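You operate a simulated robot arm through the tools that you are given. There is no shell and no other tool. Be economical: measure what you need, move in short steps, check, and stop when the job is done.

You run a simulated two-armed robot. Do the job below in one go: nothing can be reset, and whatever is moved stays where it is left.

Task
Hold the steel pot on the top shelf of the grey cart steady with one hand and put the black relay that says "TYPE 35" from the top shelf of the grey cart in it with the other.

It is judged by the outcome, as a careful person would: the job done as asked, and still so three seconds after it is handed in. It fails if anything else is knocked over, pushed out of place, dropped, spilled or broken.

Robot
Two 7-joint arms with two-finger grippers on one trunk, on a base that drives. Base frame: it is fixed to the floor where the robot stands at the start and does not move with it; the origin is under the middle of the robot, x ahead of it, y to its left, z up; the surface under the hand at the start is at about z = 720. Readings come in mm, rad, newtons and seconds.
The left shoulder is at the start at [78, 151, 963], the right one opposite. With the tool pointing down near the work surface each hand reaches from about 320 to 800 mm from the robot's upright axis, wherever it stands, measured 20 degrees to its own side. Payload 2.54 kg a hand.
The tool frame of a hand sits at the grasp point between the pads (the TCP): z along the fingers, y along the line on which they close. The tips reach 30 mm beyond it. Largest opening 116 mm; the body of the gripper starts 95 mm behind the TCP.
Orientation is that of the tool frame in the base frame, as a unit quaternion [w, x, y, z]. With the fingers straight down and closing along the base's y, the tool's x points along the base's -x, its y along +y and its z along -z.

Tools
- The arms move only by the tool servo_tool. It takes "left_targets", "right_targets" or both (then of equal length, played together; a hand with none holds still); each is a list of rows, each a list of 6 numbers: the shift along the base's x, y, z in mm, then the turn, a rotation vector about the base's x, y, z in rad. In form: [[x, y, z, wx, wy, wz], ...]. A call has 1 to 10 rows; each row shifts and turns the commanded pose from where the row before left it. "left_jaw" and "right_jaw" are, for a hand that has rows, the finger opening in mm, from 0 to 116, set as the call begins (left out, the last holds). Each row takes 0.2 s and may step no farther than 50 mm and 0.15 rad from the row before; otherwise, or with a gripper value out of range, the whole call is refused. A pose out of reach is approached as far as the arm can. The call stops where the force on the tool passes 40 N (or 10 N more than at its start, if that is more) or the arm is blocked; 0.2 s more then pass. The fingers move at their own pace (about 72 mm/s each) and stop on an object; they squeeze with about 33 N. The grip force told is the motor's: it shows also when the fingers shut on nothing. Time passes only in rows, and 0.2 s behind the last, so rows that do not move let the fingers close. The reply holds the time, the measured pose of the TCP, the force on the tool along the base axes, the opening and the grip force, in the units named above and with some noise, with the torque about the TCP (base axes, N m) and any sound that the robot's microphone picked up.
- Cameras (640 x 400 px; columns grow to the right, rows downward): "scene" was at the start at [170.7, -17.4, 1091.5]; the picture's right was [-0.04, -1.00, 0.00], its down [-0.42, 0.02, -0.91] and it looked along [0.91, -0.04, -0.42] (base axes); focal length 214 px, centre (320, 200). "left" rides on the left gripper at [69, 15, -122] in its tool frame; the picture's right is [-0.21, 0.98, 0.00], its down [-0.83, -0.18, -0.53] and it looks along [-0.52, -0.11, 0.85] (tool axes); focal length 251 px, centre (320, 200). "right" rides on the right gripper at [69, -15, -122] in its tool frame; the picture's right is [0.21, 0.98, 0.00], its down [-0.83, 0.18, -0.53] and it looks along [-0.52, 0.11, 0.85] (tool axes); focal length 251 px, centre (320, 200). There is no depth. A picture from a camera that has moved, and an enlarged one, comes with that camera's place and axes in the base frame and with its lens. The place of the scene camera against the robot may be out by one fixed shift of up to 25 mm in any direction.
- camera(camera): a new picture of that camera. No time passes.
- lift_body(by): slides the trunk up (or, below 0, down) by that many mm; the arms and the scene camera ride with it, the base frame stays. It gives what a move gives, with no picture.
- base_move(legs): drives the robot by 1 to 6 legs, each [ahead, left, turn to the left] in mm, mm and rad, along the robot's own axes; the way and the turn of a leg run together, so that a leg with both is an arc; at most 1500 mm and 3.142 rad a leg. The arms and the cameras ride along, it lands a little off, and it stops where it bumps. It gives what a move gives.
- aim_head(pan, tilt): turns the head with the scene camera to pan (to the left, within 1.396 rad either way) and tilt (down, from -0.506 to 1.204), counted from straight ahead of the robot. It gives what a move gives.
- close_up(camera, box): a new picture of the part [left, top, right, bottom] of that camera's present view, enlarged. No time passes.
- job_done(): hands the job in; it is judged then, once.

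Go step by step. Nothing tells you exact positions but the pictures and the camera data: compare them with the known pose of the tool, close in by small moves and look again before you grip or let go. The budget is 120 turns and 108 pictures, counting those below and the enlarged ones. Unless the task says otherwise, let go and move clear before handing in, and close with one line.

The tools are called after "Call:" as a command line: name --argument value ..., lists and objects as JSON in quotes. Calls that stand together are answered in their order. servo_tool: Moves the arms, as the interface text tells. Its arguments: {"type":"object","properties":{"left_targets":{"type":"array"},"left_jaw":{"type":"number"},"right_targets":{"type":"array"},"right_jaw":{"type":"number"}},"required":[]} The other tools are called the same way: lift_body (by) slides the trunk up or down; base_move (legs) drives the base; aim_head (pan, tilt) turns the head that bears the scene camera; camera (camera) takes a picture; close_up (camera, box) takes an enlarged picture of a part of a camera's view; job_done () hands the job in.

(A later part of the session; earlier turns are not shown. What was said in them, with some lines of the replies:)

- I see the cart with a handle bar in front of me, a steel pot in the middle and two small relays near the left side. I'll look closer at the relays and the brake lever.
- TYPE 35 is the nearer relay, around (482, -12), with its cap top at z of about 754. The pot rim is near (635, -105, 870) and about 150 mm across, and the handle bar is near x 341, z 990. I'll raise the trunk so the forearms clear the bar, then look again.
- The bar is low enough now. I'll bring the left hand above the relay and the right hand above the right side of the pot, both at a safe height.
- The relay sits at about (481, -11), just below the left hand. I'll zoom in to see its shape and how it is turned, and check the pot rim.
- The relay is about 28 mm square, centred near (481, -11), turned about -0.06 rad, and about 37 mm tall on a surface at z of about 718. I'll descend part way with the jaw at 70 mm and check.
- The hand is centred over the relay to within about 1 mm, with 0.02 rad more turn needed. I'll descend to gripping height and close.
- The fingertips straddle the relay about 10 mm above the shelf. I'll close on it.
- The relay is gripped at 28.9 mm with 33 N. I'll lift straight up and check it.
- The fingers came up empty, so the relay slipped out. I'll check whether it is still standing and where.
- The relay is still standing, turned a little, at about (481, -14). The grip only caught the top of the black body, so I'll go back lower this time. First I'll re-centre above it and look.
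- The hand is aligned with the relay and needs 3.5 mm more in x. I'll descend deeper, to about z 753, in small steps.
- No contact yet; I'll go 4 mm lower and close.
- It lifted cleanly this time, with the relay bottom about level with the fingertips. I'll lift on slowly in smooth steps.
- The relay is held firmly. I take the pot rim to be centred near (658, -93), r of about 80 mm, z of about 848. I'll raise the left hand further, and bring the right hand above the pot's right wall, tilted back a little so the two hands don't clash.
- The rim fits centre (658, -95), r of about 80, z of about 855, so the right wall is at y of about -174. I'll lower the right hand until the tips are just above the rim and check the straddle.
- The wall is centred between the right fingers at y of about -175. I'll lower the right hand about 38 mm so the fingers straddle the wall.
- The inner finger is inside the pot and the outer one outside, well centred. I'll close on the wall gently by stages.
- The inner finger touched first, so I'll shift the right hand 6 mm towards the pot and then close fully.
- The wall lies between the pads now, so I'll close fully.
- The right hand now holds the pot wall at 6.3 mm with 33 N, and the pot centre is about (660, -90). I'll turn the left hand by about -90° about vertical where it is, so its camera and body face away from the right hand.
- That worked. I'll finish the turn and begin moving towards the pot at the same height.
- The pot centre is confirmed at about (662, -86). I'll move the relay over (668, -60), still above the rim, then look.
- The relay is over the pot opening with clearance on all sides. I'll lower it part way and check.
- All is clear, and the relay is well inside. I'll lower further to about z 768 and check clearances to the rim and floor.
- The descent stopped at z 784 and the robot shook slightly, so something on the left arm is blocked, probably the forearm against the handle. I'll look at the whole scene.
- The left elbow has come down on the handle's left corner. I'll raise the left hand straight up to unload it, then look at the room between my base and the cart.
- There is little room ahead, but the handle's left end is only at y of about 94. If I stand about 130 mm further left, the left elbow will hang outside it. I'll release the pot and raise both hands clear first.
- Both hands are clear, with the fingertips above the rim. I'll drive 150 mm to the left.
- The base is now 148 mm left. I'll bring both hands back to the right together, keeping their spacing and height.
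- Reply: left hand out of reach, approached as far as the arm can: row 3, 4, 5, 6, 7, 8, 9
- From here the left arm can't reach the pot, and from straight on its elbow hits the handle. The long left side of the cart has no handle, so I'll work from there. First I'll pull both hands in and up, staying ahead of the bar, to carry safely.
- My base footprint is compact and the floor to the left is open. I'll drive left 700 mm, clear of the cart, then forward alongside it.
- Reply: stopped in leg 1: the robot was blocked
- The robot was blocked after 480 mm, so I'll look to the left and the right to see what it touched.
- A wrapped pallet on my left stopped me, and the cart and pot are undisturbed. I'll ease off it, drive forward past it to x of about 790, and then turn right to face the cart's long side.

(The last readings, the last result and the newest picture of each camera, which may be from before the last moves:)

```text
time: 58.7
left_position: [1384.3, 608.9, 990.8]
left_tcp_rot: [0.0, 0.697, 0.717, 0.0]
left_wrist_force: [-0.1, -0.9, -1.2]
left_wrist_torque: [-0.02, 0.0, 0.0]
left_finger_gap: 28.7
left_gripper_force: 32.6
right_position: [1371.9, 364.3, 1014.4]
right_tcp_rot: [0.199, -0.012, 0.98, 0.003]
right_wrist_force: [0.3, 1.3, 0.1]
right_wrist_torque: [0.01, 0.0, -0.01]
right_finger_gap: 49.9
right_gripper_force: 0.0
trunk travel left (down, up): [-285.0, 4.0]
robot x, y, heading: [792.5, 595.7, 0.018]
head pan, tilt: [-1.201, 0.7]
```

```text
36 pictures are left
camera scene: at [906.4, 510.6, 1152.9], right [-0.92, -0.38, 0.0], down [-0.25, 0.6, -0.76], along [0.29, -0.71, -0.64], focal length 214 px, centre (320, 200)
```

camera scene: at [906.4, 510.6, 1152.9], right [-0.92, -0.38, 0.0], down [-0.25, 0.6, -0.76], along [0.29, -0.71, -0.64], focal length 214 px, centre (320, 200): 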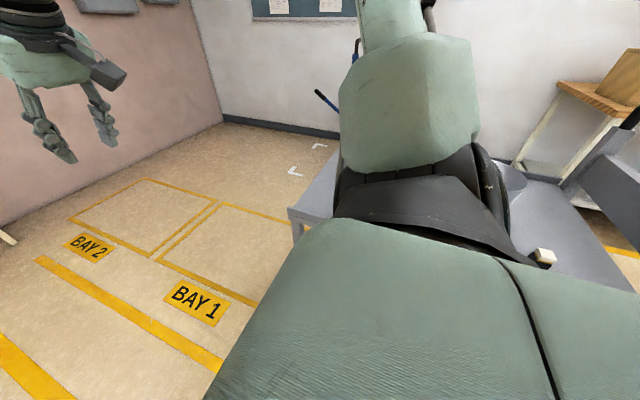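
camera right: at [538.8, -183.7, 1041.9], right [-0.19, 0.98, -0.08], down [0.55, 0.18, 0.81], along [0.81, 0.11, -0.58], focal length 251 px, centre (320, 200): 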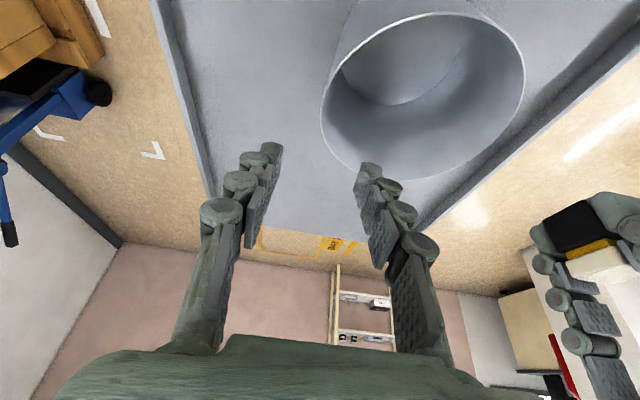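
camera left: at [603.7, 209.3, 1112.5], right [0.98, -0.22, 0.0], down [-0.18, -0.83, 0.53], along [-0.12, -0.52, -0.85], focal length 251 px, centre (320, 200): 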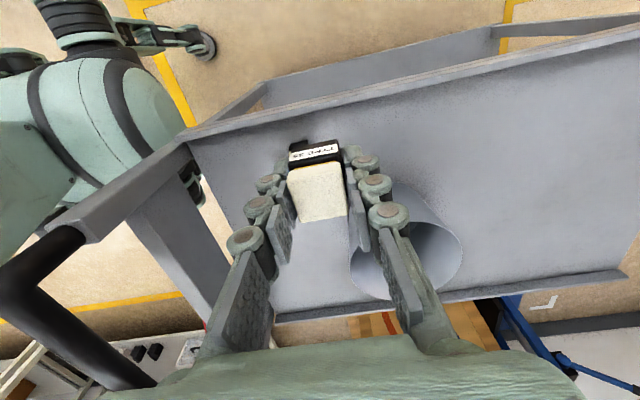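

The way is clear. I'll turn right 90° to face the side of the cart.

Call:
base_move --legs '[[0, 0, -1.59]]'

Call:
aim_head --pan -0.15 --tilt 0.8

Call:
camera --camera "scene"

Call:
camera --camera "right"

```text
time: 63.2
left_position: [767.8, 12.8, 991.2]
left_tcp_rot: [0.0, 1.0, -0.017, 0.0]
left_wrist_force: [-0.6, 0.5, 0.0]
left_wrist_torque: [-0.01, 0.0, 0.0]
left_finger_gap: 28.7
left_gripper_force: 33.4
right_position: [525.4, 39.0, 1014.5]
right_tcp_rot: [0.14, 0.705, 0.681, -0.143]
right_wrist_force: [-0.2, -0.3, -0.4]
right_wrist_torque: [-0.03, 0.02, 0.0]
right_finger_gap: 50.0
right_gripper_force: 0.1
trunk travel left (down, up): [-285.0, 4.0]
robot x, y, heading: [797.5, 597.3, -1.608]
head pan, tilt: [-1.201, 0.7]
```

```text
time: 64.5
left_position: [769.5, 12.5, 990.7]
left_tcp_rot: [0.0, 1.0, -0.017, 0.0]
left_wrist_force: [0.2, -0.9, -0.5]
left_wrist_torque: [0.0, 0.01, -0.04]
left_finger_gap: 28.6
left_gripper_force: 33.0
right_position: [526.2, 39.7, 1014.8]
right_tcp_rot: [0.139, 0.705, 0.681, -0.144]
right_wrist_force: [-0.3, -0.3, 0.3]
right_wrist_torque: [-0.03, -0.02, 0.02]
right_finger_gap: 50.0
right_gripper_force: 0.1
trunk travel left (down, up): [-285.0, 4.0]
robot x, y, heading: [793.8, 605.8, -1.607]
head pan, tilt: [-0.15, 0.799]
```

```text
35 pictures are left
camera scene: at [788.2, 440.4, 1144.7], right [-0.98, 0.19, 0.0], down [0.13, 0.7, -0.7], along [-0.13, -0.68, -0.72], focal length 214 px, centre (320, 200)
```

scene: 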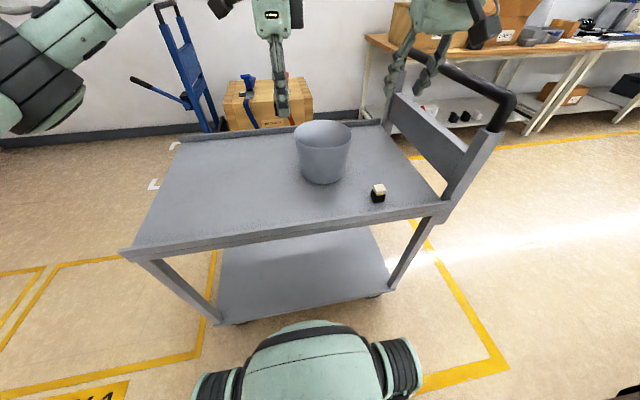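

```text
34 pictures are left
camera right: at [514.7, 150.6, 1099.6], right [0.98, 0.16, -0.08], down [0.16, -0.56, 0.81], along [0.09, -0.81, -0.57], focal length 251 px, centre (320, 200)
```

right: 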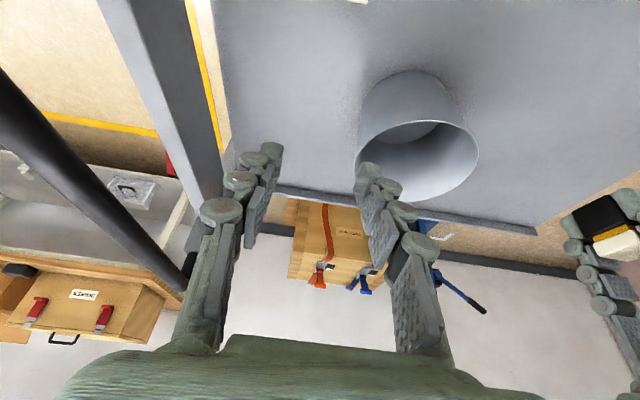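

The pot is now reachable from the open side with no handle in the way. I'll drive a little closer and correct the heading.

Call:
base_move --legs '[[80, 20, 0.037]]'

Call:
camera --camera "scene"

Call:
camera --camera "right"

Call:
camera --camera "left"

```text
time: 65.5
left_position: [807.9, -65.3, 990.5]
left_tcp_rot: [-0.001, 1.0, 0.001, 0.001]
left_wrist_force: [0.8, -1.0, -1.1]
left_wrist_torque: [0.04, 0.01, 0.01]
left_finger_gap: 28.9
left_gripper_force: 32.8
right_position: [565.1, -47.4, 1013.1]
right_tcp_rot: [0.14, 0.693, 0.693, -0.141]
right_wrist_force: [1.9, 0.0, 0.3]
right_wrist_torque: [-0.02, -0.01, 0.01]
right_finger_gap: 50.2
right_gripper_force: 0.1
trunk travel left (down, up): [-285.0, 4.0]
robot x, y, heading: [813.4, 523.3, -1.573]
head pan, tilt: [-0.15, 0.799]
```

```text
33 pictures are left
camera scene: at [812.1, 361.7, 1144.6], right [-0.99, 0.15, 0.0], down [0.11, 0.71, -0.7], along [-0.11, -0.69, -0.72], focal length 214 px, centre (320, 200)
```

scene: 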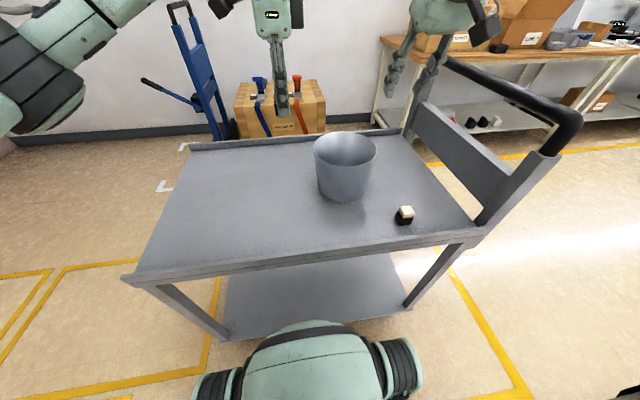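

```text
32 pictures are left
camera right: at [549.5, 62.9, 1099.3], right [0.98, 0.2, -0.08], down [0.18, -0.55, 0.81], along [0.11, -0.81, -0.57], focal length 251 px, centre (320, 200)
```

right: 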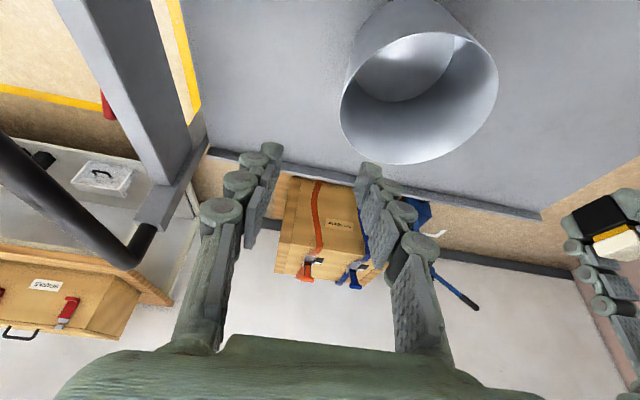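

```text
31 pictures are left
camera left: at [876.9, -80.6, 1112.1], right [-0.21, -0.98, 0.0], down [-0.83, 0.18, 0.53], along [-0.52, 0.11, -0.85], focal length 251 px, centre (320, 200)
```

left: 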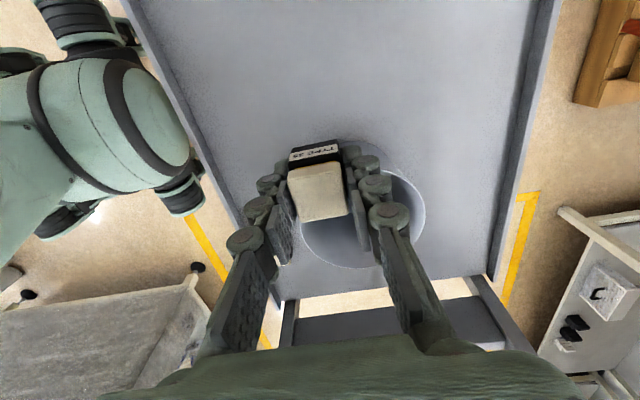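

From here the pot is centred at about (663, -88), undisturbed. I'll bring the right hand above the wall on the handle side (x of about 583), with its tips just above the rim.

Call:
servo_tool --right_targets '[[4, -8, -10, 0, 0, 0], [5, -9, -18, 0, 0, 0], [5, -9, -20, 0, 0, 0], [4, -8, -20, 0, 0, 0], [0, 0, -20, 0, 0, 0], [0, 0, -20, 0, 0, 0], [0, 0, -8, 0, 0, 0], [0, 0, 0, 0, 0, 0]]' --right_jaw 60

Call:
camera --camera "right"

Call:
camera --camera "scene"

```text
time: 67.3
left_position: [808.1, -64.2, 991.1]
left_tcp_rot: [0.0, 1.0, 0.002, 0.0]
left_wrist_force: [0.6, 0.2, -0.8]
left_wrist_torque: [-0.02, 0.01, 0.04]
left_finger_gap: 29.0
left_gripper_force: 32.5
right_position: [583.2, -79.8, 898.7]
right_tcp_rot: [0.141, 0.693, 0.693, -0.141]
right_wrist_force: [-0.1, -0.6, 0.3]
right_wrist_torque: [0.0, -0.02, 0.0]
right_finger_gap: 59.9
right_gripper_force: 0.1
trunk travel left (down, up): [-285.0, 4.0]
robot x, y, heading: [811.4, 521.0, -1.569]
head pan, tilt: [-0.15, 0.799]
```

```text
30 pictures are left
camera right: at [567.5, 30.8, 984.1], right [0.98, 0.2, -0.08], down [0.18, -0.55, 0.81], along [0.12, -0.81, -0.57], focal length 251 px, centre (320, 200)
```

right: 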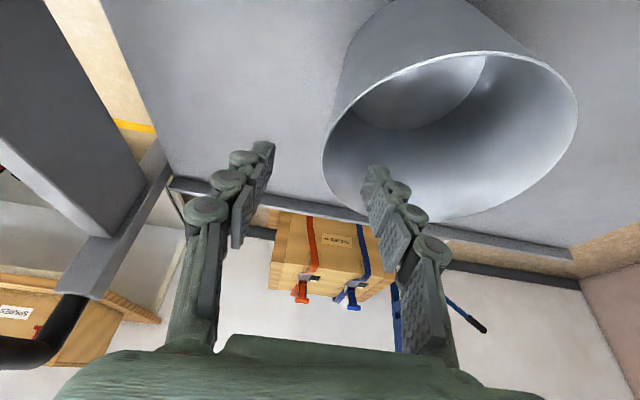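

```text
29 pictures are left
camera scene: at [811.9, 362.5, 1144.7], right [-0.99, 0.15, 0.0], down [0.11, 0.71, -0.7], along [-0.11, -0.69, -0.72], focal length 214 px, centre (320, 200)
```

scene: 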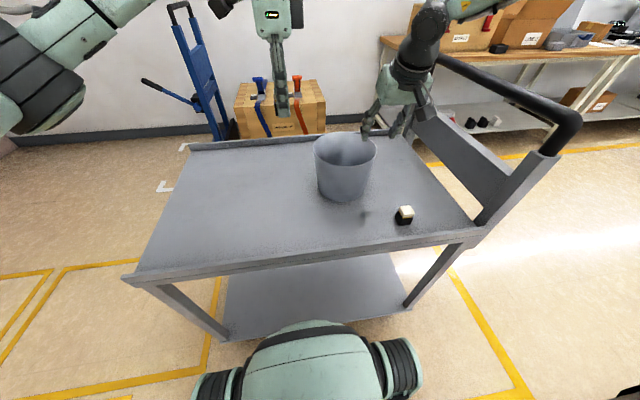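

The view matches the earlier straddle, where I ended up 6 mm off. I'll add that shift now and lower 41 mm.

Call:
servo_tool --right_targets '[[6, 0, -5, 0, 0, 0], [0, 0, -13, 0, 0, 0], [0, 0, -13, 0, 0, 0], [0, 0, -10, 0, 0, 0], [0, 0, 0, 0, 0, 0]]'

Call:
servo_tool --right_targets '[[0, 0, 0, 0, 0, 0], [0, 0, 0, 0, 0, 0], [0, 0, 0, 0, 0, 0]]' --right_jaw 16

Call:
close_up --camera "right" --box '[240, 100, 480, 280]'

```text
time: 68.5
left_position: [807.2, -64.9, 991.5]
left_tcp_rot: [0.0, 1.0, 0.002, 0.0]
left_wrist_force: [-0.1, -1.0, -0.3]
left_wrist_torque: [0.03, 0.02, 0.01]
left_finger_gap: 28.9
left_gripper_force: 33.1
right_position: [588.8, -79.7, 856.7]
right_tcp_rot: [0.142, 0.693, 0.692, -0.142]
right_wrist_force: [0.4, -0.2, -0.2]
right_wrist_torque: [0.04, -0.01, 0.02]
right_finger_gap: 59.9
right_gripper_force: 0.1
trunk travel left (down, up): [-285.0, 4.0]
robot x, y, heading: [813.5, 525.0, -1.572]
head pan, tilt: [-0.15, 0.799]
```

```text
time: 69.3
left_position: [807.2, -65.0, 990.7]
left_tcp_rot: [0.0, 1.0, 0.002, 0.0]
left_wrist_force: [0.0, -0.4, -0.3]
left_wrist_torque: [0.01, 0.0, -0.01]
left_finger_gap: 28.7
left_gripper_force: 33.1
right_position: [586.5, -79.7, 857.7]
right_tcp_rot: [0.141, 0.693, 0.693, -0.141]
right_wrist_force: [0.2, -0.1, -0.8]
right_wrist_torque: [0.01, -0.01, 0.0]
right_finger_gap: 15.9
right_gripper_force: 0.1
trunk travel left (down, up): [-285.0, 4.0]
robot x, y, heading: [813.0, 525.3, -1.575]
head pan, tilt: [-0.15, 0.799]
```

```text
2.22 times, centred on (360, 190) of right
camera zoom: at [572.4, 31.0, 942.0], right [0.98, 0.2, -0.08], down [0.18, -0.55, 0.81], along [0.11, -0.81, -0.57], focal length 559 px, centre (231, 222)
```

zoom: 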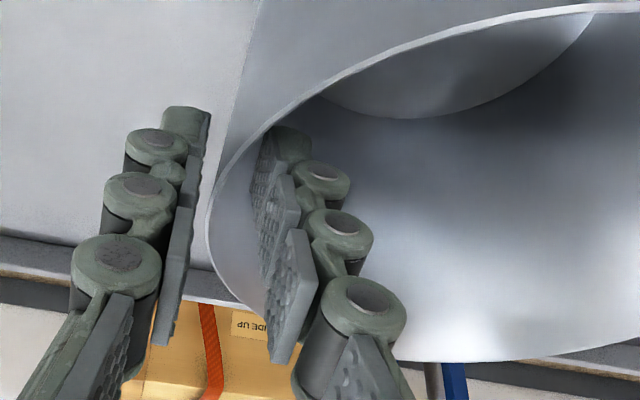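

The wall is between the pads with no force on them. I'll close on it to hold the pot.

Call:
servo_tool --right_targets '[[0, 0, 0, 0, 0, 0], [0, 0, 0, 0, 0, 0], [0, 0, 0, 0, 0, 0]]' --right_jaw 0

Call:
camera --camera "left"

Call:
camera --camera "right"

```text
time: 70.1
left_position: [807.8, -64.8, 990.7]
left_tcp_rot: [0.0, 1.0, 0.001, 0.0]
left_wrist_force: [0.3, 0.7, 0.6]
left_wrist_torque: [-0.02, -0.03, 0.01]
left_finger_gap: 28.6
left_gripper_force: 32.7
right_position: [588.8, -79.5, 857.8]
right_tcp_rot: [0.142, 0.693, 0.692, -0.142]
right_wrist_force: [0.6, -0.3, 5.8]
right_wrist_torque: [0.52, -0.77, -0.1]
right_finger_gap: 6.1
right_gripper_force: 33.1
trunk travel left (down, up): [-285.0, 4.0]
robot x, y, heading: [813.4, 524.6, -1.571]
head pan, tilt: [-0.15, 0.799]
```

```text
27 pictures are left
camera left: at [876.8, -79.5, 1113.0], right [-0.21, -0.98, 0.0], down [-0.83, 0.18, 0.53], along [-0.52, 0.11, -0.85], focal length 251 px, centre (320, 200)
```

left: 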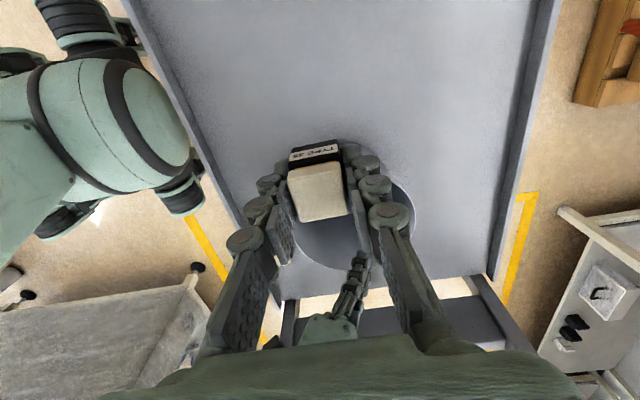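

```text
26 pictures are left
camera right: at [572.6, 31.1, 942.7], right [0.98, 0.2, -0.08], down [0.18, -0.55, 0.82], along [0.12, -0.81, -0.57], focal length 251 px, centre (320, 200)
```

right: 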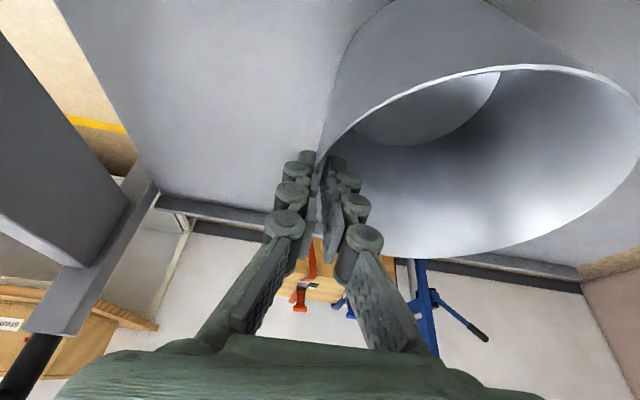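

The pot is held and its centre is now about (669, -84). I'll move the relay over (692, -90), above the rim.

Call:
servo_tool --left_targets '[[-8, -2, -3, 0, 0, 0], [-15, -3, -6, 0, 0, 0], [-18, -4, -8, 0, 0, 0], [-18, -4, -8, 0, 0, 0], [-18, -4, -8, 0, 0, 0], [-18, -4, -8, 0, 0, 0], [-14, -3, -6, 0, 0, 0], [-7, -1, -3, 0, 0, 0], [0, 0, 0, 0, 0, 0]]'

Call:
camera --camera "left"

Call:
camera --camera "scene"

```text
time: 72.1
left_position: [692.7, -88.8, 941.6]
left_tcp_rot: [0.0, 1.0, 0.0, 0.0]
left_wrist_force: [-0.5, 0.8, -1.7]
left_wrist_torque: [0.02, 0.04, -0.02]
left_finger_gap: 28.8
left_gripper_force: 32.7
right_position: [585.1, -79.9, 856.4]
right_tcp_rot: [0.141, 0.693, 0.693, -0.142]
right_wrist_force: [-1.2, -3.0, 8.4]
right_wrist_torque: [0.42, -0.72, -0.19]
right_finger_gap: 5.9
right_gripper_force: 32.4
trunk travel left (down, up): [-285.0, 4.0]
robot x, y, heading: [812.5, 524.9, -1.566]
head pan, tilt: [-0.15, 0.799]
```

```text
25 pictures are left
camera left: at [761.3, -103.5, 1063.3], right [-0.21, -0.98, 0.0], down [-0.83, 0.18, 0.53], along [-0.52, 0.11, -0.85], focal length 251 px, centre (320, 200)
```

left: 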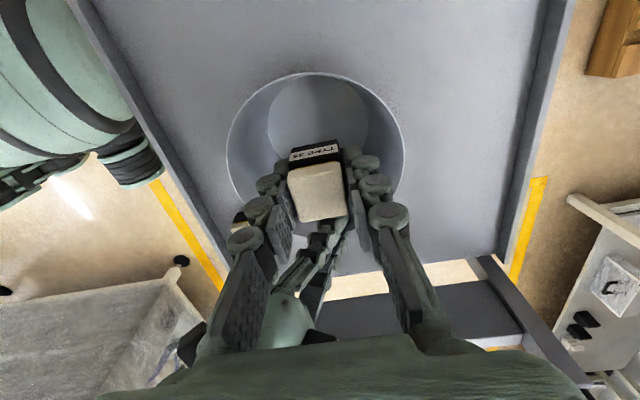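

```text
24 pictures are left
camera scene: at [812.0, 362.9, 1144.8], right [-0.99, 0.15, 0.0], down [0.11, 0.71, -0.7], along [-0.11, -0.69, -0.72], focal length 214 px, centre (320, 200)
```

scene: 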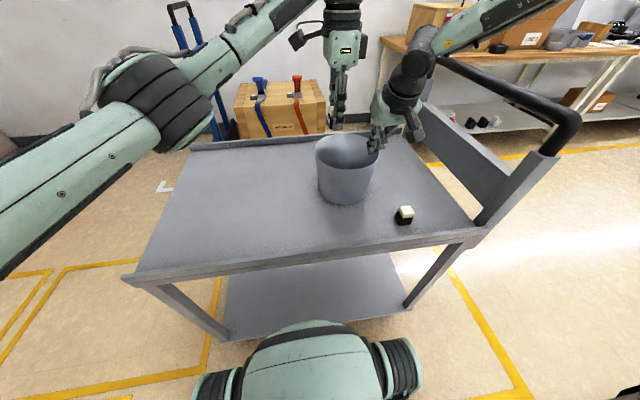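

The relay is over the opening and the elbow has free space. I'll lower it part way into the pot.

Call:
servo_tool --left_targets '[[0, 0, -8, 0, 0, 0], [0, 0, -16, 0, 0, 0], [0, 0, -18, 0, 0, 0], [0, 0, -18, 0, 0, 0], [0, 0, -18, 0, 0, 0], [0, 0, -18, 0, 0, 0], [0, 0, -16, 0, 0, 0], [0, 0, -10, 0, 0, 0], [0, 0, -5, 0, 0, 0], [0, 0, 0, 0, 0, 0]]'

Call:
camera --camera "right"

Call:
camera --camera "left"

Call:
camera --camera "scene"

```text
time: 74.3
left_position: [693.8, -88.5, 814.1]
left_tcp_rot: [0.0, 1.0, 0.001, -0.001]
left_wrist_force: [-0.1, -0.3, -1.0]
left_wrist_torque: [-0.01, -0.01, 0.01]
left_finger_gap: 28.9
left_gripper_force: 32.5
right_position: [588.7, -78.7, 856.5]
right_tcp_rot: [0.142, 0.693, 0.692, -0.141]
right_wrist_force: [-2.7, -3.7, 7.6]
right_wrist_torque: [0.35, -0.72, -0.25]
right_finger_gap: 6.0
right_gripper_force: 32.6
trunk travel left (down, up): [-285.0, 4.0]
robot x, y, heading: [814.8, 523.6, -1.572]
head pan, tilt: [-0.15, 0.799]
```

```text
23 pictures are left
camera right: at [572.5, 31.2, 942.3], right [0.98, 0.2, -0.08], down [0.18, -0.55, 0.81], along [0.12, -0.81, -0.57], focal length 251 px, centre (320, 200)
```

right: 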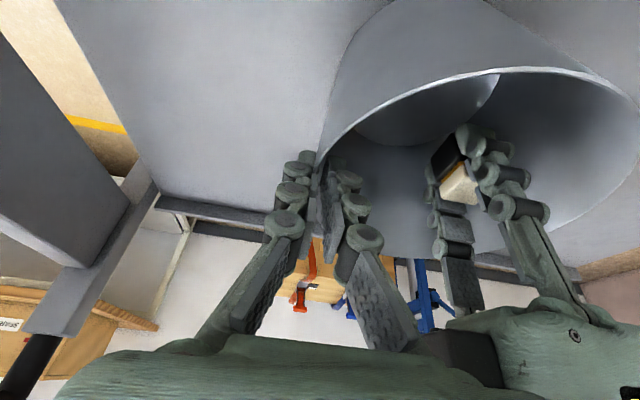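

```text
22 pictures are left
camera left: at [762.5, -103.1, 936.2], right [-0.21, -0.98, 0.0], down [-0.83, 0.18, 0.53], along [-0.52, 0.11, -0.85], focal length 251 px, centre (320, 200)
```

left: 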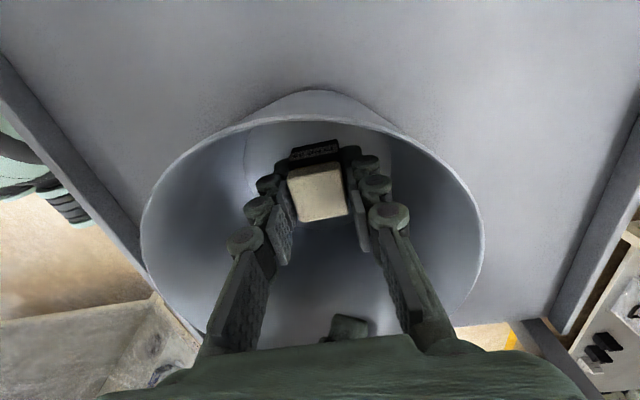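

```text
21 pictures are left
camera scene: at [811.9, 362.8, 1144.8], right [-0.99, 0.15, 0.0], down [0.11, 0.71, -0.7], along [-0.11, -0.69, -0.72], focal length 214 px, centre (320, 200)
```

scene: 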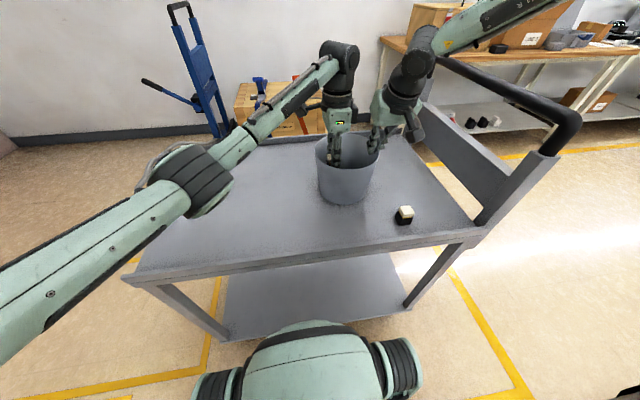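

All is clear. I'll nudge 5 mm away from the right hand and lower further to about z 778.

Call:
servo_tool --left_targets '[[3, 0, -3, 0, 0, 0], [2, 0, -8, 0, 0, 0], [0, 0, -9, 0, 0, 0], [0, 0, -8, 0, 0, 0], [0, 0, -5, 0, 0, 0], [0, 0, -3, 0, 0, 0], [0, 0, 0, 0, 0, 0]]'

Call:
camera --camera "right"

Call:
close_up --camera "scene" --box '[270, 30, 450, 220]'

```text
time: 75.9
left_position: [697.1, -89.6, 777.4]
left_tcp_rot: [-0.001, 1.0, 0.002, 0.001]
left_wrist_force: [0.1, -0.2, -0.7]
left_wrist_torque: [0.02, -0.01, 0.02]
left_finger_gap: 28.7
left_gripper_force: 33.2
right_position: [588.4, -79.2, 857.2]
right_tcp_rot: [0.141, 0.693, 0.692, -0.142]
right_wrist_force: [-0.5, -2.2, 7.1]
right_wrist_torque: [0.32, -0.77, -0.24]
right_finger_gap: 5.8
right_gripper_force: 32.1
trunk travel left (down, up): [-285.0, 4.0]
robot x, y, heading: [811.3, 525.1, -1.572]
head pan, tilt: [-0.15, 0.799]
```

```text
20 pictures are left
camera right: at [572.5, 31.2, 942.3], right [0.98, 0.2, -0.08], down [0.18, -0.55, 0.81], along [0.12, -0.81, -0.57], focal length 251 px, centre (320, 200)
```

right: 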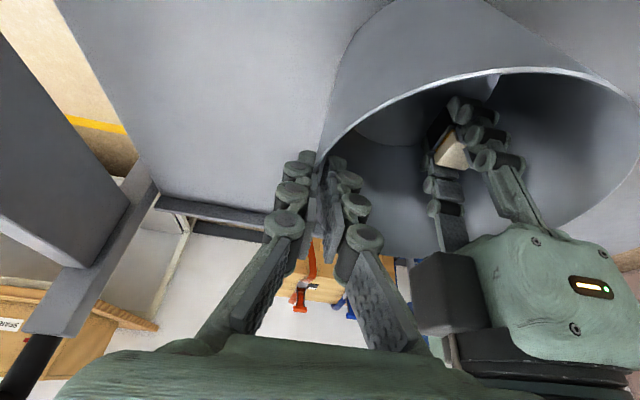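

```text
2.11 times, centred on (360, 125) of scene
camera zoom: at [812.0, 362.8, 1144.8], right [-0.99, 0.15, 0.0], down [0.11, 0.71, -0.7], along [-0.11, -0.69, -0.72], focal length 452 px, centre (236, 358)
```

zoom: 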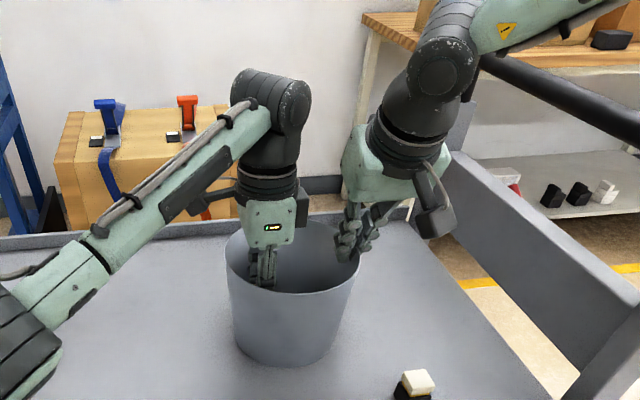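

There is no contact yet. I'll ease down another 14 mm in tiny steps, watching the force.

Call:
servo_tool --left_targets '[[0, 0, -4, 0, 0, 0], [0, 0, -4, 0, 0, 0], [0, 0, -3, 0, 0, 0], [0, 0, -3, 0, 0, 0], [0, 0, 0, 0, 0, 0]]'

Call:
close_up --camera "right" --box '[340, 60, 560, 240]'

Call:
close_up --camera "scene" --box '[290, 80, 410, 200]'

```text
time: 77.1
left_position: [695.8, -90.1, 762.9]
left_tcp_rot: [-0.001, 1.0, 0.002, 0.001]
left_wrist_force: [1.2, 0.0, -0.1]
left_wrist_torque: [0.0, -0.04, 0.01]
left_finger_gap: 28.8
left_gripper_force: 33.3
right_position: [588.4, -78.9, 856.1]
right_tcp_rot: [0.142, 0.693, 0.693, -0.141]
right_wrist_force: [1.3, -2.6, 4.9]
right_wrist_torque: [0.29, -0.78, -0.23]
right_finger_gap: 5.9
right_gripper_force: 33.1
trunk travel left (down, up): [-285.0, 4.0]
robot x, y, heading: [811.6, 524.3, -1.571]
head pan, tilt: [-0.15, 0.799]
```

```text
2.22 times, centred on (450, 150) of right
camera zoom: at [572.5, 31.2, 942.2], right [0.98, 0.2, -0.08], down [0.18, -0.55, 0.81], along [0.12, -0.81, -0.57], focal length 559 px, centre (31, 311)
```

zoom: 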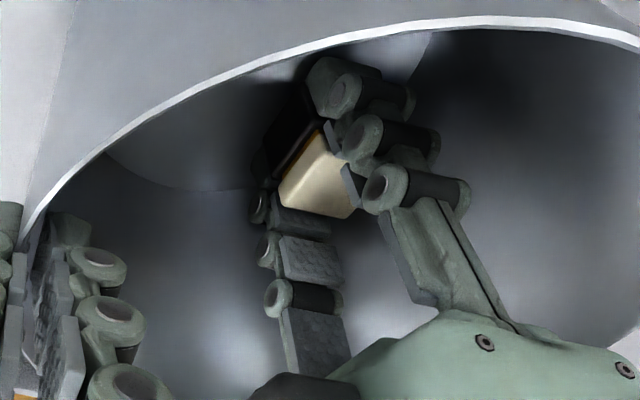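

```text
3.33 times, centred on (350, 140) of scene
camera zoom: at [812.0, 362.7, 1144.7], right [-0.99, 0.15, 0.0], down [0.11, 0.71, -0.7], along [-0.11, -0.69, -0.72], focal length 715 px, centre (220, 400)
```

zoom: 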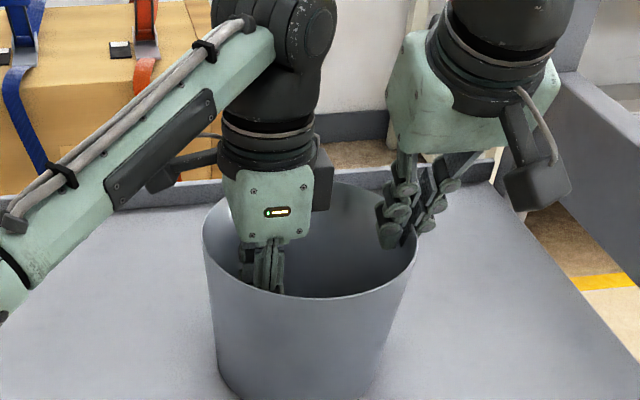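

It's still free. I'll lower 2 mm at a time to feel for the pot floor.

Call:
servo_tool --left_targets '[[0, 0, -2, 0, 0, 0], [0, 0, -1.5, 0, 0, 0], [0, 0, 0, 0, 0, 0]]'

Call:
servo_tool --left_targets '[[0, 0, -1.5, 0, 0, 0], [0, 0, -1, 0, 0, 0], [0, 0, 0, 0, 0, 0]]'

```text
time: 77.9
left_position: [697.3, -89.6, 759.5]
left_tcp_rot: [-0.001, 1.0, 0.001, -0.001]
left_wrist_force: [0.4, -0.7, -0.3]
left_wrist_torque: [0.0, 0.0, -0.02]
left_finger_gap: 28.6
left_gripper_force: 33.0
right_position: [586.5, -79.7, 856.0]
right_tcp_rot: [0.141, 0.693, 0.693, -0.142]
right_wrist_force: [1.1, -2.1, 5.0]
right_wrist_torque: [0.24, -0.78, -0.25]
right_finger_gap: 5.8
right_gripper_force: 32.4
trunk travel left (down, up): [-285.0, 4.0]
robot x, y, heading: [815.3, 521.8, -1.571]
head pan, tilt: [-0.15, 0.799]
```

```text
time: 78.7
left_position: [696.5, -90.0, 757.2]
left_tcp_rot: [0.0, 1.0, 0.002, 0.0]
left_wrist_force: [-0.3, -0.1, -0.5]
left_wrist_torque: [0.0, -0.02, 0.0]
left_finger_gap: 28.8
left_gripper_force: 33.0
right_position: [588.8, -78.6, 857.1]
right_tcp_rot: [0.142, 0.693, 0.692, -0.142]
right_wrist_force: [1.7, -1.8, 3.5]
right_wrist_torque: [0.21, -0.78, -0.28]
right_finger_gap: 5.9
right_gripper_force: 32.4
trunk travel left (down, up): [-285.0, 4.0]
robot x, y, heading: [813.2, 523.9, -1.57]
head pan, tilt: [-0.15, 0.799]
```

Call:
servo_tool --left_targets '[[0, 0, -1.5, 0, 0, 0], [0, 0, -1, 0, 0, 0], [0, 0, 0, 0, 0, 0]]'

Call:
camera --camera "left"

Call:
close_up --camera "right" --box '[390, 70, 520, 190]'

```text
time: 79.5
left_position: [696.0, -90.5, 755.3]
left_tcp_rot: [0.0, 1.0, 0.0, 0.0]
left_wrist_force: [0.1, -0.3, -0.1]
left_wrist_torque: [0.01, 0.02, -0.01]
left_finger_gap: 29.1
left_gripper_force: 32.5
right_position: [587.7, -79.4, 856.9]
right_tcp_rot: [0.141, 0.693, 0.693, -0.143]
right_wrist_force: [1.3, -1.2, 3.5]
right_wrist_torque: [0.19, -0.77, -0.24]
right_finger_gap: 6.1
right_gripper_force: 32.5
trunk travel left (down, up): [-285.0, 4.0]
robot x, y, heading: [814.9, 523.4, -1.57]
head pan, tilt: [-0.15, 0.799]
```

```text
16 pictures are left
camera left: at [765.4, -105.2, 877.1], right [-0.21, -0.98, 0.0], down [-0.83, 0.18, 0.53], along [-0.52, 0.11, -0.85], focal length 251 px, centre (320, 200)
```

left: 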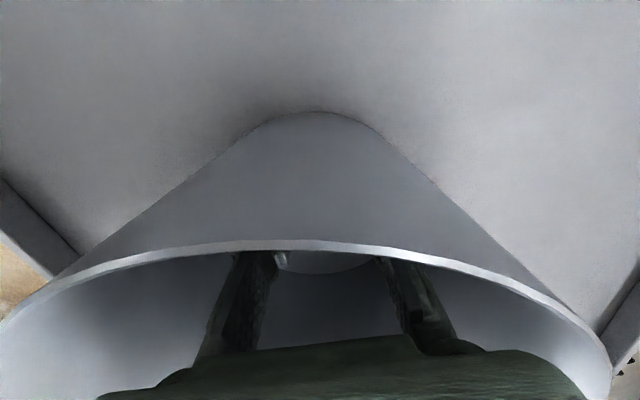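

```text
3.33 times, centred on (455, 130) of right
camera zoom: at [572.5, 31.1, 942.1], right [0.98, 0.2, -0.08], down [0.18, -0.55, 0.81], along [0.12, -0.81, -0.57], focal length 838 px, centre (-130, 433)
```

zoom: 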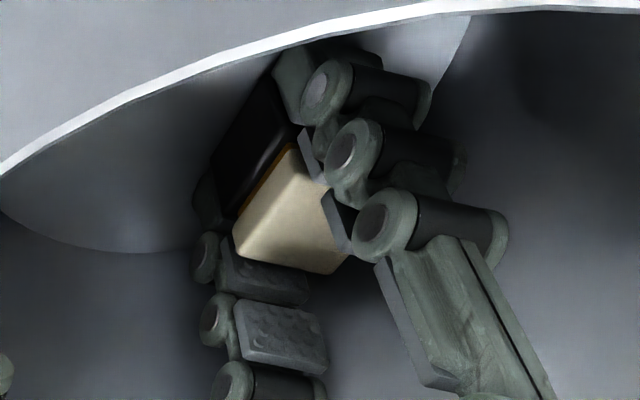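

There's no floor contact yet, so I'll go two more millimetres in tiny steps.

Call:
servo_tool --left_targets '[[0, 0, -1, 0, 0, 0], [0, 0, -1, 0, 0, 0], [0, 0, 0, 0, 0, 0]]'

Call:
servo_tool --left_targets '[[0, 0, -1, 0, 0, 0], [0, 0, 0, 0, 0, 0]]'

```text
time: 80.3
left_position: [695.0, -90.1, 755.4]
left_tcp_rot: [0.001, 1.0, 0.001, -0.001]
left_wrist_force: [-0.2, 0.2, 12.4]
left_wrist_torque: [-0.03, 0.14, -0.03]
left_finger_gap: 29.0
left_gripper_force: 32.7
right_position: [588.0, -78.3, 857.6]
right_tcp_rot: [0.141, 0.693, 0.692, -0.142]
right_wrist_force: [2.3, -2.5, 0.0]
right_wrist_torque: [0.45, -0.74, -0.33]
right_finger_gap: 6.0
right_gripper_force: 32.7
trunk travel left (down, up): [-285.0, 4.0]
robot x, y, heading: [816.6, 525.2, -1.571]
head pan, tilt: [-0.15, 0.799]
```

```text
time: 80.9
left_position: [695.2, -90.3, 754.4]
left_tcp_rot: [0.002, 1.0, 0.001, -0.001]
left_wrist_force: [-2.0, -1.9, 20.0]
left_wrist_torque: [-0.09, 0.23, -0.09]
left_finger_gap: 28.9
left_gripper_force: 33.0
right_position: [588.7, -78.9, 856.7]
right_tcp_rot: [0.142, 0.693, 0.693, -0.141]
right_wrist_force: [1.4, -2.8, -0.6]
right_wrist_torque: [0.55, -0.79, -0.35]
right_finger_gap: 6.2
right_gripper_force: 32.8
trunk travel left (down, up): [-285.0, 4.0]
robot x, y, heading: [815.8, 525.5, -1.572]
head pan, tilt: [-0.15, 0.799]
```

The relay is on the pot floor (Fz 20 N). I'll ease up to relieve the force, then open the left fingers a little.

Call:
servo_tool --left_targets '[[0, 0, 1, 0, 0, 0], [0, 0, 1, 0, 0, 0], [0, 0, 0, 0, 0, 0]]'

Call:
servo_tool --left_targets '[[0, 0, 0, 0, 0, 0], [0, 0, 0, 0, 0, 0]]' --left_jaw 46

Call:
close_up --camera "right" --box '[390, 70, 520, 190]'

```text
time: 81.7
left_position: [696.0, -89.8, 754.4]
left_tcp_rot: [0.0, 1.0, 0.003, 0.0]
left_wrist_force: [-1.6, -5.1, 15.7]
left_wrist_torque: [-0.22, 0.22, 0.02]
left_finger_gap: 29.0
left_gripper_force: 33.0
right_position: [588.3, -79.2, 856.5]
right_tcp_rot: [0.142, 0.692, 0.694, -0.141]
right_wrist_force: [2.9, -1.3, 0.1]
right_wrist_torque: [0.62, -0.8, -0.3]
right_finger_gap: 6.1
right_gripper_force: 32.3
trunk travel left (down, up): [-285.0, 4.0]
robot x, y, heading: [817.1, 525.5, -1.577]
head pan, tilt: [-0.15, 0.799]
```

```text
time: 82.3
left_position: [697.1, -89.3, 752.9]
left_tcp_rot: [-0.002, 1.0, 0.002, 0.001]
left_wrist_force: [1.7, 0.8, 2.9]
left_wrist_torque: [0.02, 0.06, -0.03]
left_finger_gap: 46.2
left_gripper_force: 2.5
right_position: [587.9, -80.1, 857.7]
right_tcp_rot: [0.142, 0.693, 0.693, -0.141]
right_wrist_force: [1.5, -1.7, -0.3]
right_wrist_torque: [0.06, -0.83, -0.2]
right_finger_gap: 6.1
right_gripper_force: 32.7
trunk travel left (down, up): [-285.0, 4.0]
robot x, y, heading: [811.7, 528.6, -1.574]
head pan, tilt: [-0.15, 0.799]
```

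```text
3.33 times, centred on (455, 130) of right
camera zoom: at [572.7, 30.8, 942.4], right [0.98, 0.2, -0.08], down [0.18, -0.55, 0.82], along [0.12, -0.81, -0.57], focal length 838 px, centre (-130, 433)
```

zoom: 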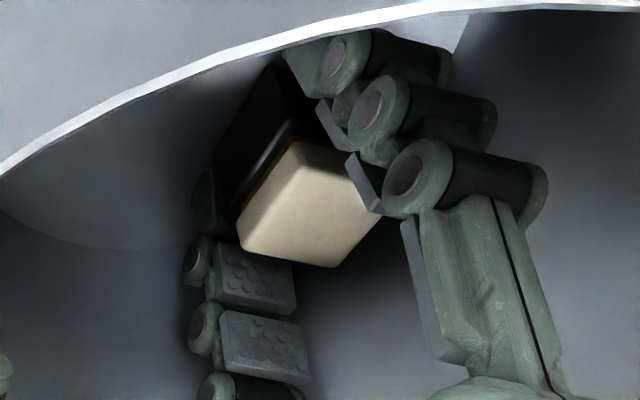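

The relay is released and standing on the floor of the pot. I'll raise the left hand straight up slowly.

Call:
servo_tool --left_targets '[[0, 0, 4, 0, 0, 0], [0, 0, 6, 0, 0, 0], [0, 0, 10, 0, 0, 0], [0, 0, 12, 0, 0, 0], [0, 0, 12, 0, 0, 0], [0, 0, 0, 0, 0, 0]]'

Call:
close_up --camera "right" --box '[380, 60, 560, 210]'

```text
time: 83.7
left_position: [697.9, -89.4, 799.2]
left_tcp_rot: [0.0, 1.0, 0.002, 0.0]
left_wrist_force: [-0.2, 0.1, 0.0]
left_wrist_torque: [-0.03, 0.01, 0.06]
left_finger_gap: 46.1
left_gripper_force: 0.1
right_position: [588.3, -79.3, 857.1]
right_tcp_rot: [0.141, 0.693, 0.693, -0.142]
right_wrist_force: [-0.2, -1.5, 2.9]
right_wrist_torque: [-0.04, -0.74, -0.25]
right_finger_gap: 6.0
right_gripper_force: 32.4
trunk travel left (down, up): [-285.0, 4.0]
robot x, y, heading: [817.5, 526.3, -1.574]
head pan, tilt: [-0.15, 0.799]
```

```text
2.67 times, centred on (470, 135) of right
camera zoom: at [572.3, 31.0, 942.2], right [0.98, 0.2, -0.08], down [0.18, -0.55, 0.81], along [0.11, -0.81, -0.57], focal length 670 px, centre (-80, 373)
```

zoom: 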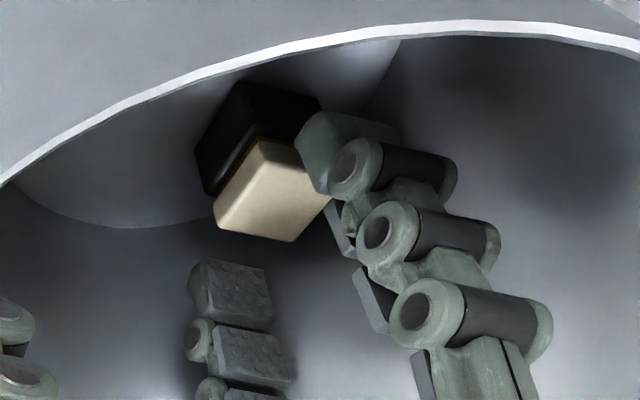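

The relay stays upright on the pot floor. I'll take the left hand up and out, then away.

Call:
servo_tool --left_targets '[[0, 0, 18, 0, 0, 0], [0, 0, 25, 0, 0, 0], [0, 0, 25, 0, 0, 0], [0, 0, 25, 0, 0, 0], [0, 0, 25, 0, 0, 0], [0, 0, 25, 0, 0, 0], [20, 0, 15, 0, 0, 0], [30, 0, 0, 0, 0, 0], [30, 0, 0, 0, 0, 0], [20, 0, 0, 0, 0, 0]]'

Call:
servo_tool --right_targets '[[0, 0, 0, 0, 0, 0], [0, 0, 0, 0, 0, 0], [0, 0, 0, 0, 0, 0]]' --right_jaw 40

Call:
camera --camera "right"

```text
time: 85.9
left_position: [797.9, -90.0, 956.1]
left_tcp_rot: [0.001, 1.0, 0.0, 0.0]
left_wrist_force: [0.5, 0.6, -0.6]
left_wrist_torque: [0.03, -0.03, -0.03]
left_finger_gap: 45.9
left_gripper_force: 0.1
right_position: [588.3, -79.3, 856.5]
right_tcp_rot: [0.141, 0.693, 0.693, -0.141]
right_wrist_force: [0.4, -1.6, 2.6]
right_wrist_torque: [-0.02, -0.71, -0.27]
right_finger_gap: 5.8
right_gripper_force: 32.0
trunk travel left (down, up): [-285.0, 4.0]
robot x, y, heading: [817.0, 521.1, -1.575]
head pan, tilt: [-0.15, 0.799]
```

```text
time: 86.7
left_position: [796.6, -89.9, 955.3]
left_tcp_rot: [0.0, 1.0, 0.003, 0.0]
left_wrist_force: [-0.2, 0.2, -0.5]
left_wrist_torque: [-0.02, -0.02, 0.0]
left_finger_gap: 46.0
left_gripper_force: 0.1
right_position: [586.9, -79.0, 856.5]
right_tcp_rot: [0.141, 0.693, 0.693, -0.141]
right_wrist_force: [-0.1, 0.0, -0.1]
right_wrist_torque: [0.0, -0.01, -0.03]
right_finger_gap: 40.0
right_gripper_force: 0.1
trunk travel left (down, up): [-285.0, 4.0]
robot x, y, heading: [816.4, 521.2, -1.57]
head pan, tilt: [-0.15, 0.799]
```

```text
12 pictures are left
camera right: at [572.4, 31.1, 942.0], right [0.98, 0.2, -0.08], down [0.18, -0.55, 0.81], along [0.12, -0.81, -0.57], focal length 251 px, centre (320, 200)
```

right: 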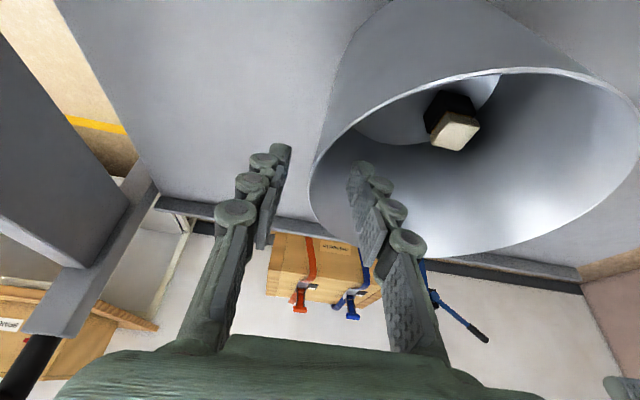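

The relay is standing in the pot, and the right hand is open around the wall. I'll lift the right hand straight out and check the result.

Call:
servo_tool --right_targets '[[0, 0, 10, 0, 0, 0], [0, 0, 20, 0, 0, 0], [0, 0, 25, 0, 0, 0], [0, 0, 25, 0, 0, 0], [0, 0, 25, 0, 0, 0], [-10, 0, 20, 0, 0, 0], [0, 0, 0, 0, 0, 0]]'

Call:
camera --camera "right"

Call:
camera --camera "scene"

```text
time: 88.3
left_position: [797.4, -89.5, 954.9]
left_tcp_rot: [0.0, 1.0, 0.003, 0.001]
left_wrist_force: [-0.4, 0.5, 0.4]
left_wrist_torque: [0.01, -0.02, -0.03]
left_finger_gap: 46.1
left_gripper_force: 0.0
right_position: [579.4, -80.2, 981.0]
right_tcp_rot: [0.141, 0.693, 0.693, -0.14]
right_wrist_force: [-0.4, -0.4, -0.2]
right_wrist_torque: [0.01, 0.01, -0.01]
right_finger_gap: 39.9
right_gripper_force: 0.0
trunk travel left (down, up): [-285.0, 4.0]
robot x, y, heading: [811.2, 522.6, -1.573]
head pan, tilt: [-0.15, 0.799]
```

```text
11 pictures are left
camera right: at [563.4, 30.2, 1066.9], right [0.98, 0.2, -0.08], down [0.18, -0.55, 0.81], along [0.12, -0.81, -0.57], focal length 251 px, centre (320, 200)
```

right: 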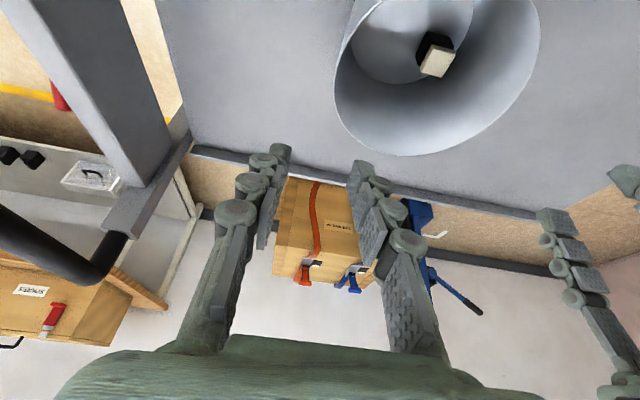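

```text
10 pictures are left
camera scene: at [812.0, 362.5, 1144.7], right [-0.99, 0.15, 0.0], down [0.11, 0.71, -0.7], along [-0.11, -0.69, -0.72], focal length 214 px, centre (320, 200)
```

scene: 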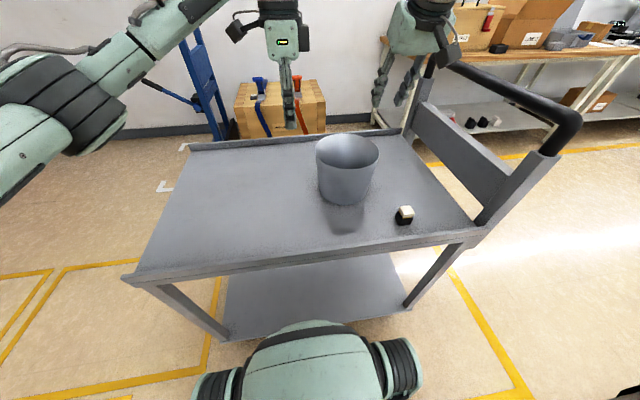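

The relay stands upright in the pot, the pot is upright in its place, the other relay is untouched, and both hands are clear. I'm handing in the job now.

Call:
job_done

```text
The job is handed in.
```

The "TYPE 35" relay is standing upright in the steel pot; I held the pot with the right hand while the left put it in, and both hands are now clear. Along the way the relay slipped from my first grip (it stayed standing), my left arm pressed on the cart handle, and I bumped the wrapped pallet while moving to the cart's open side. The cart, pot and other relay look undisturbed, but I didn't check the pallet closely.
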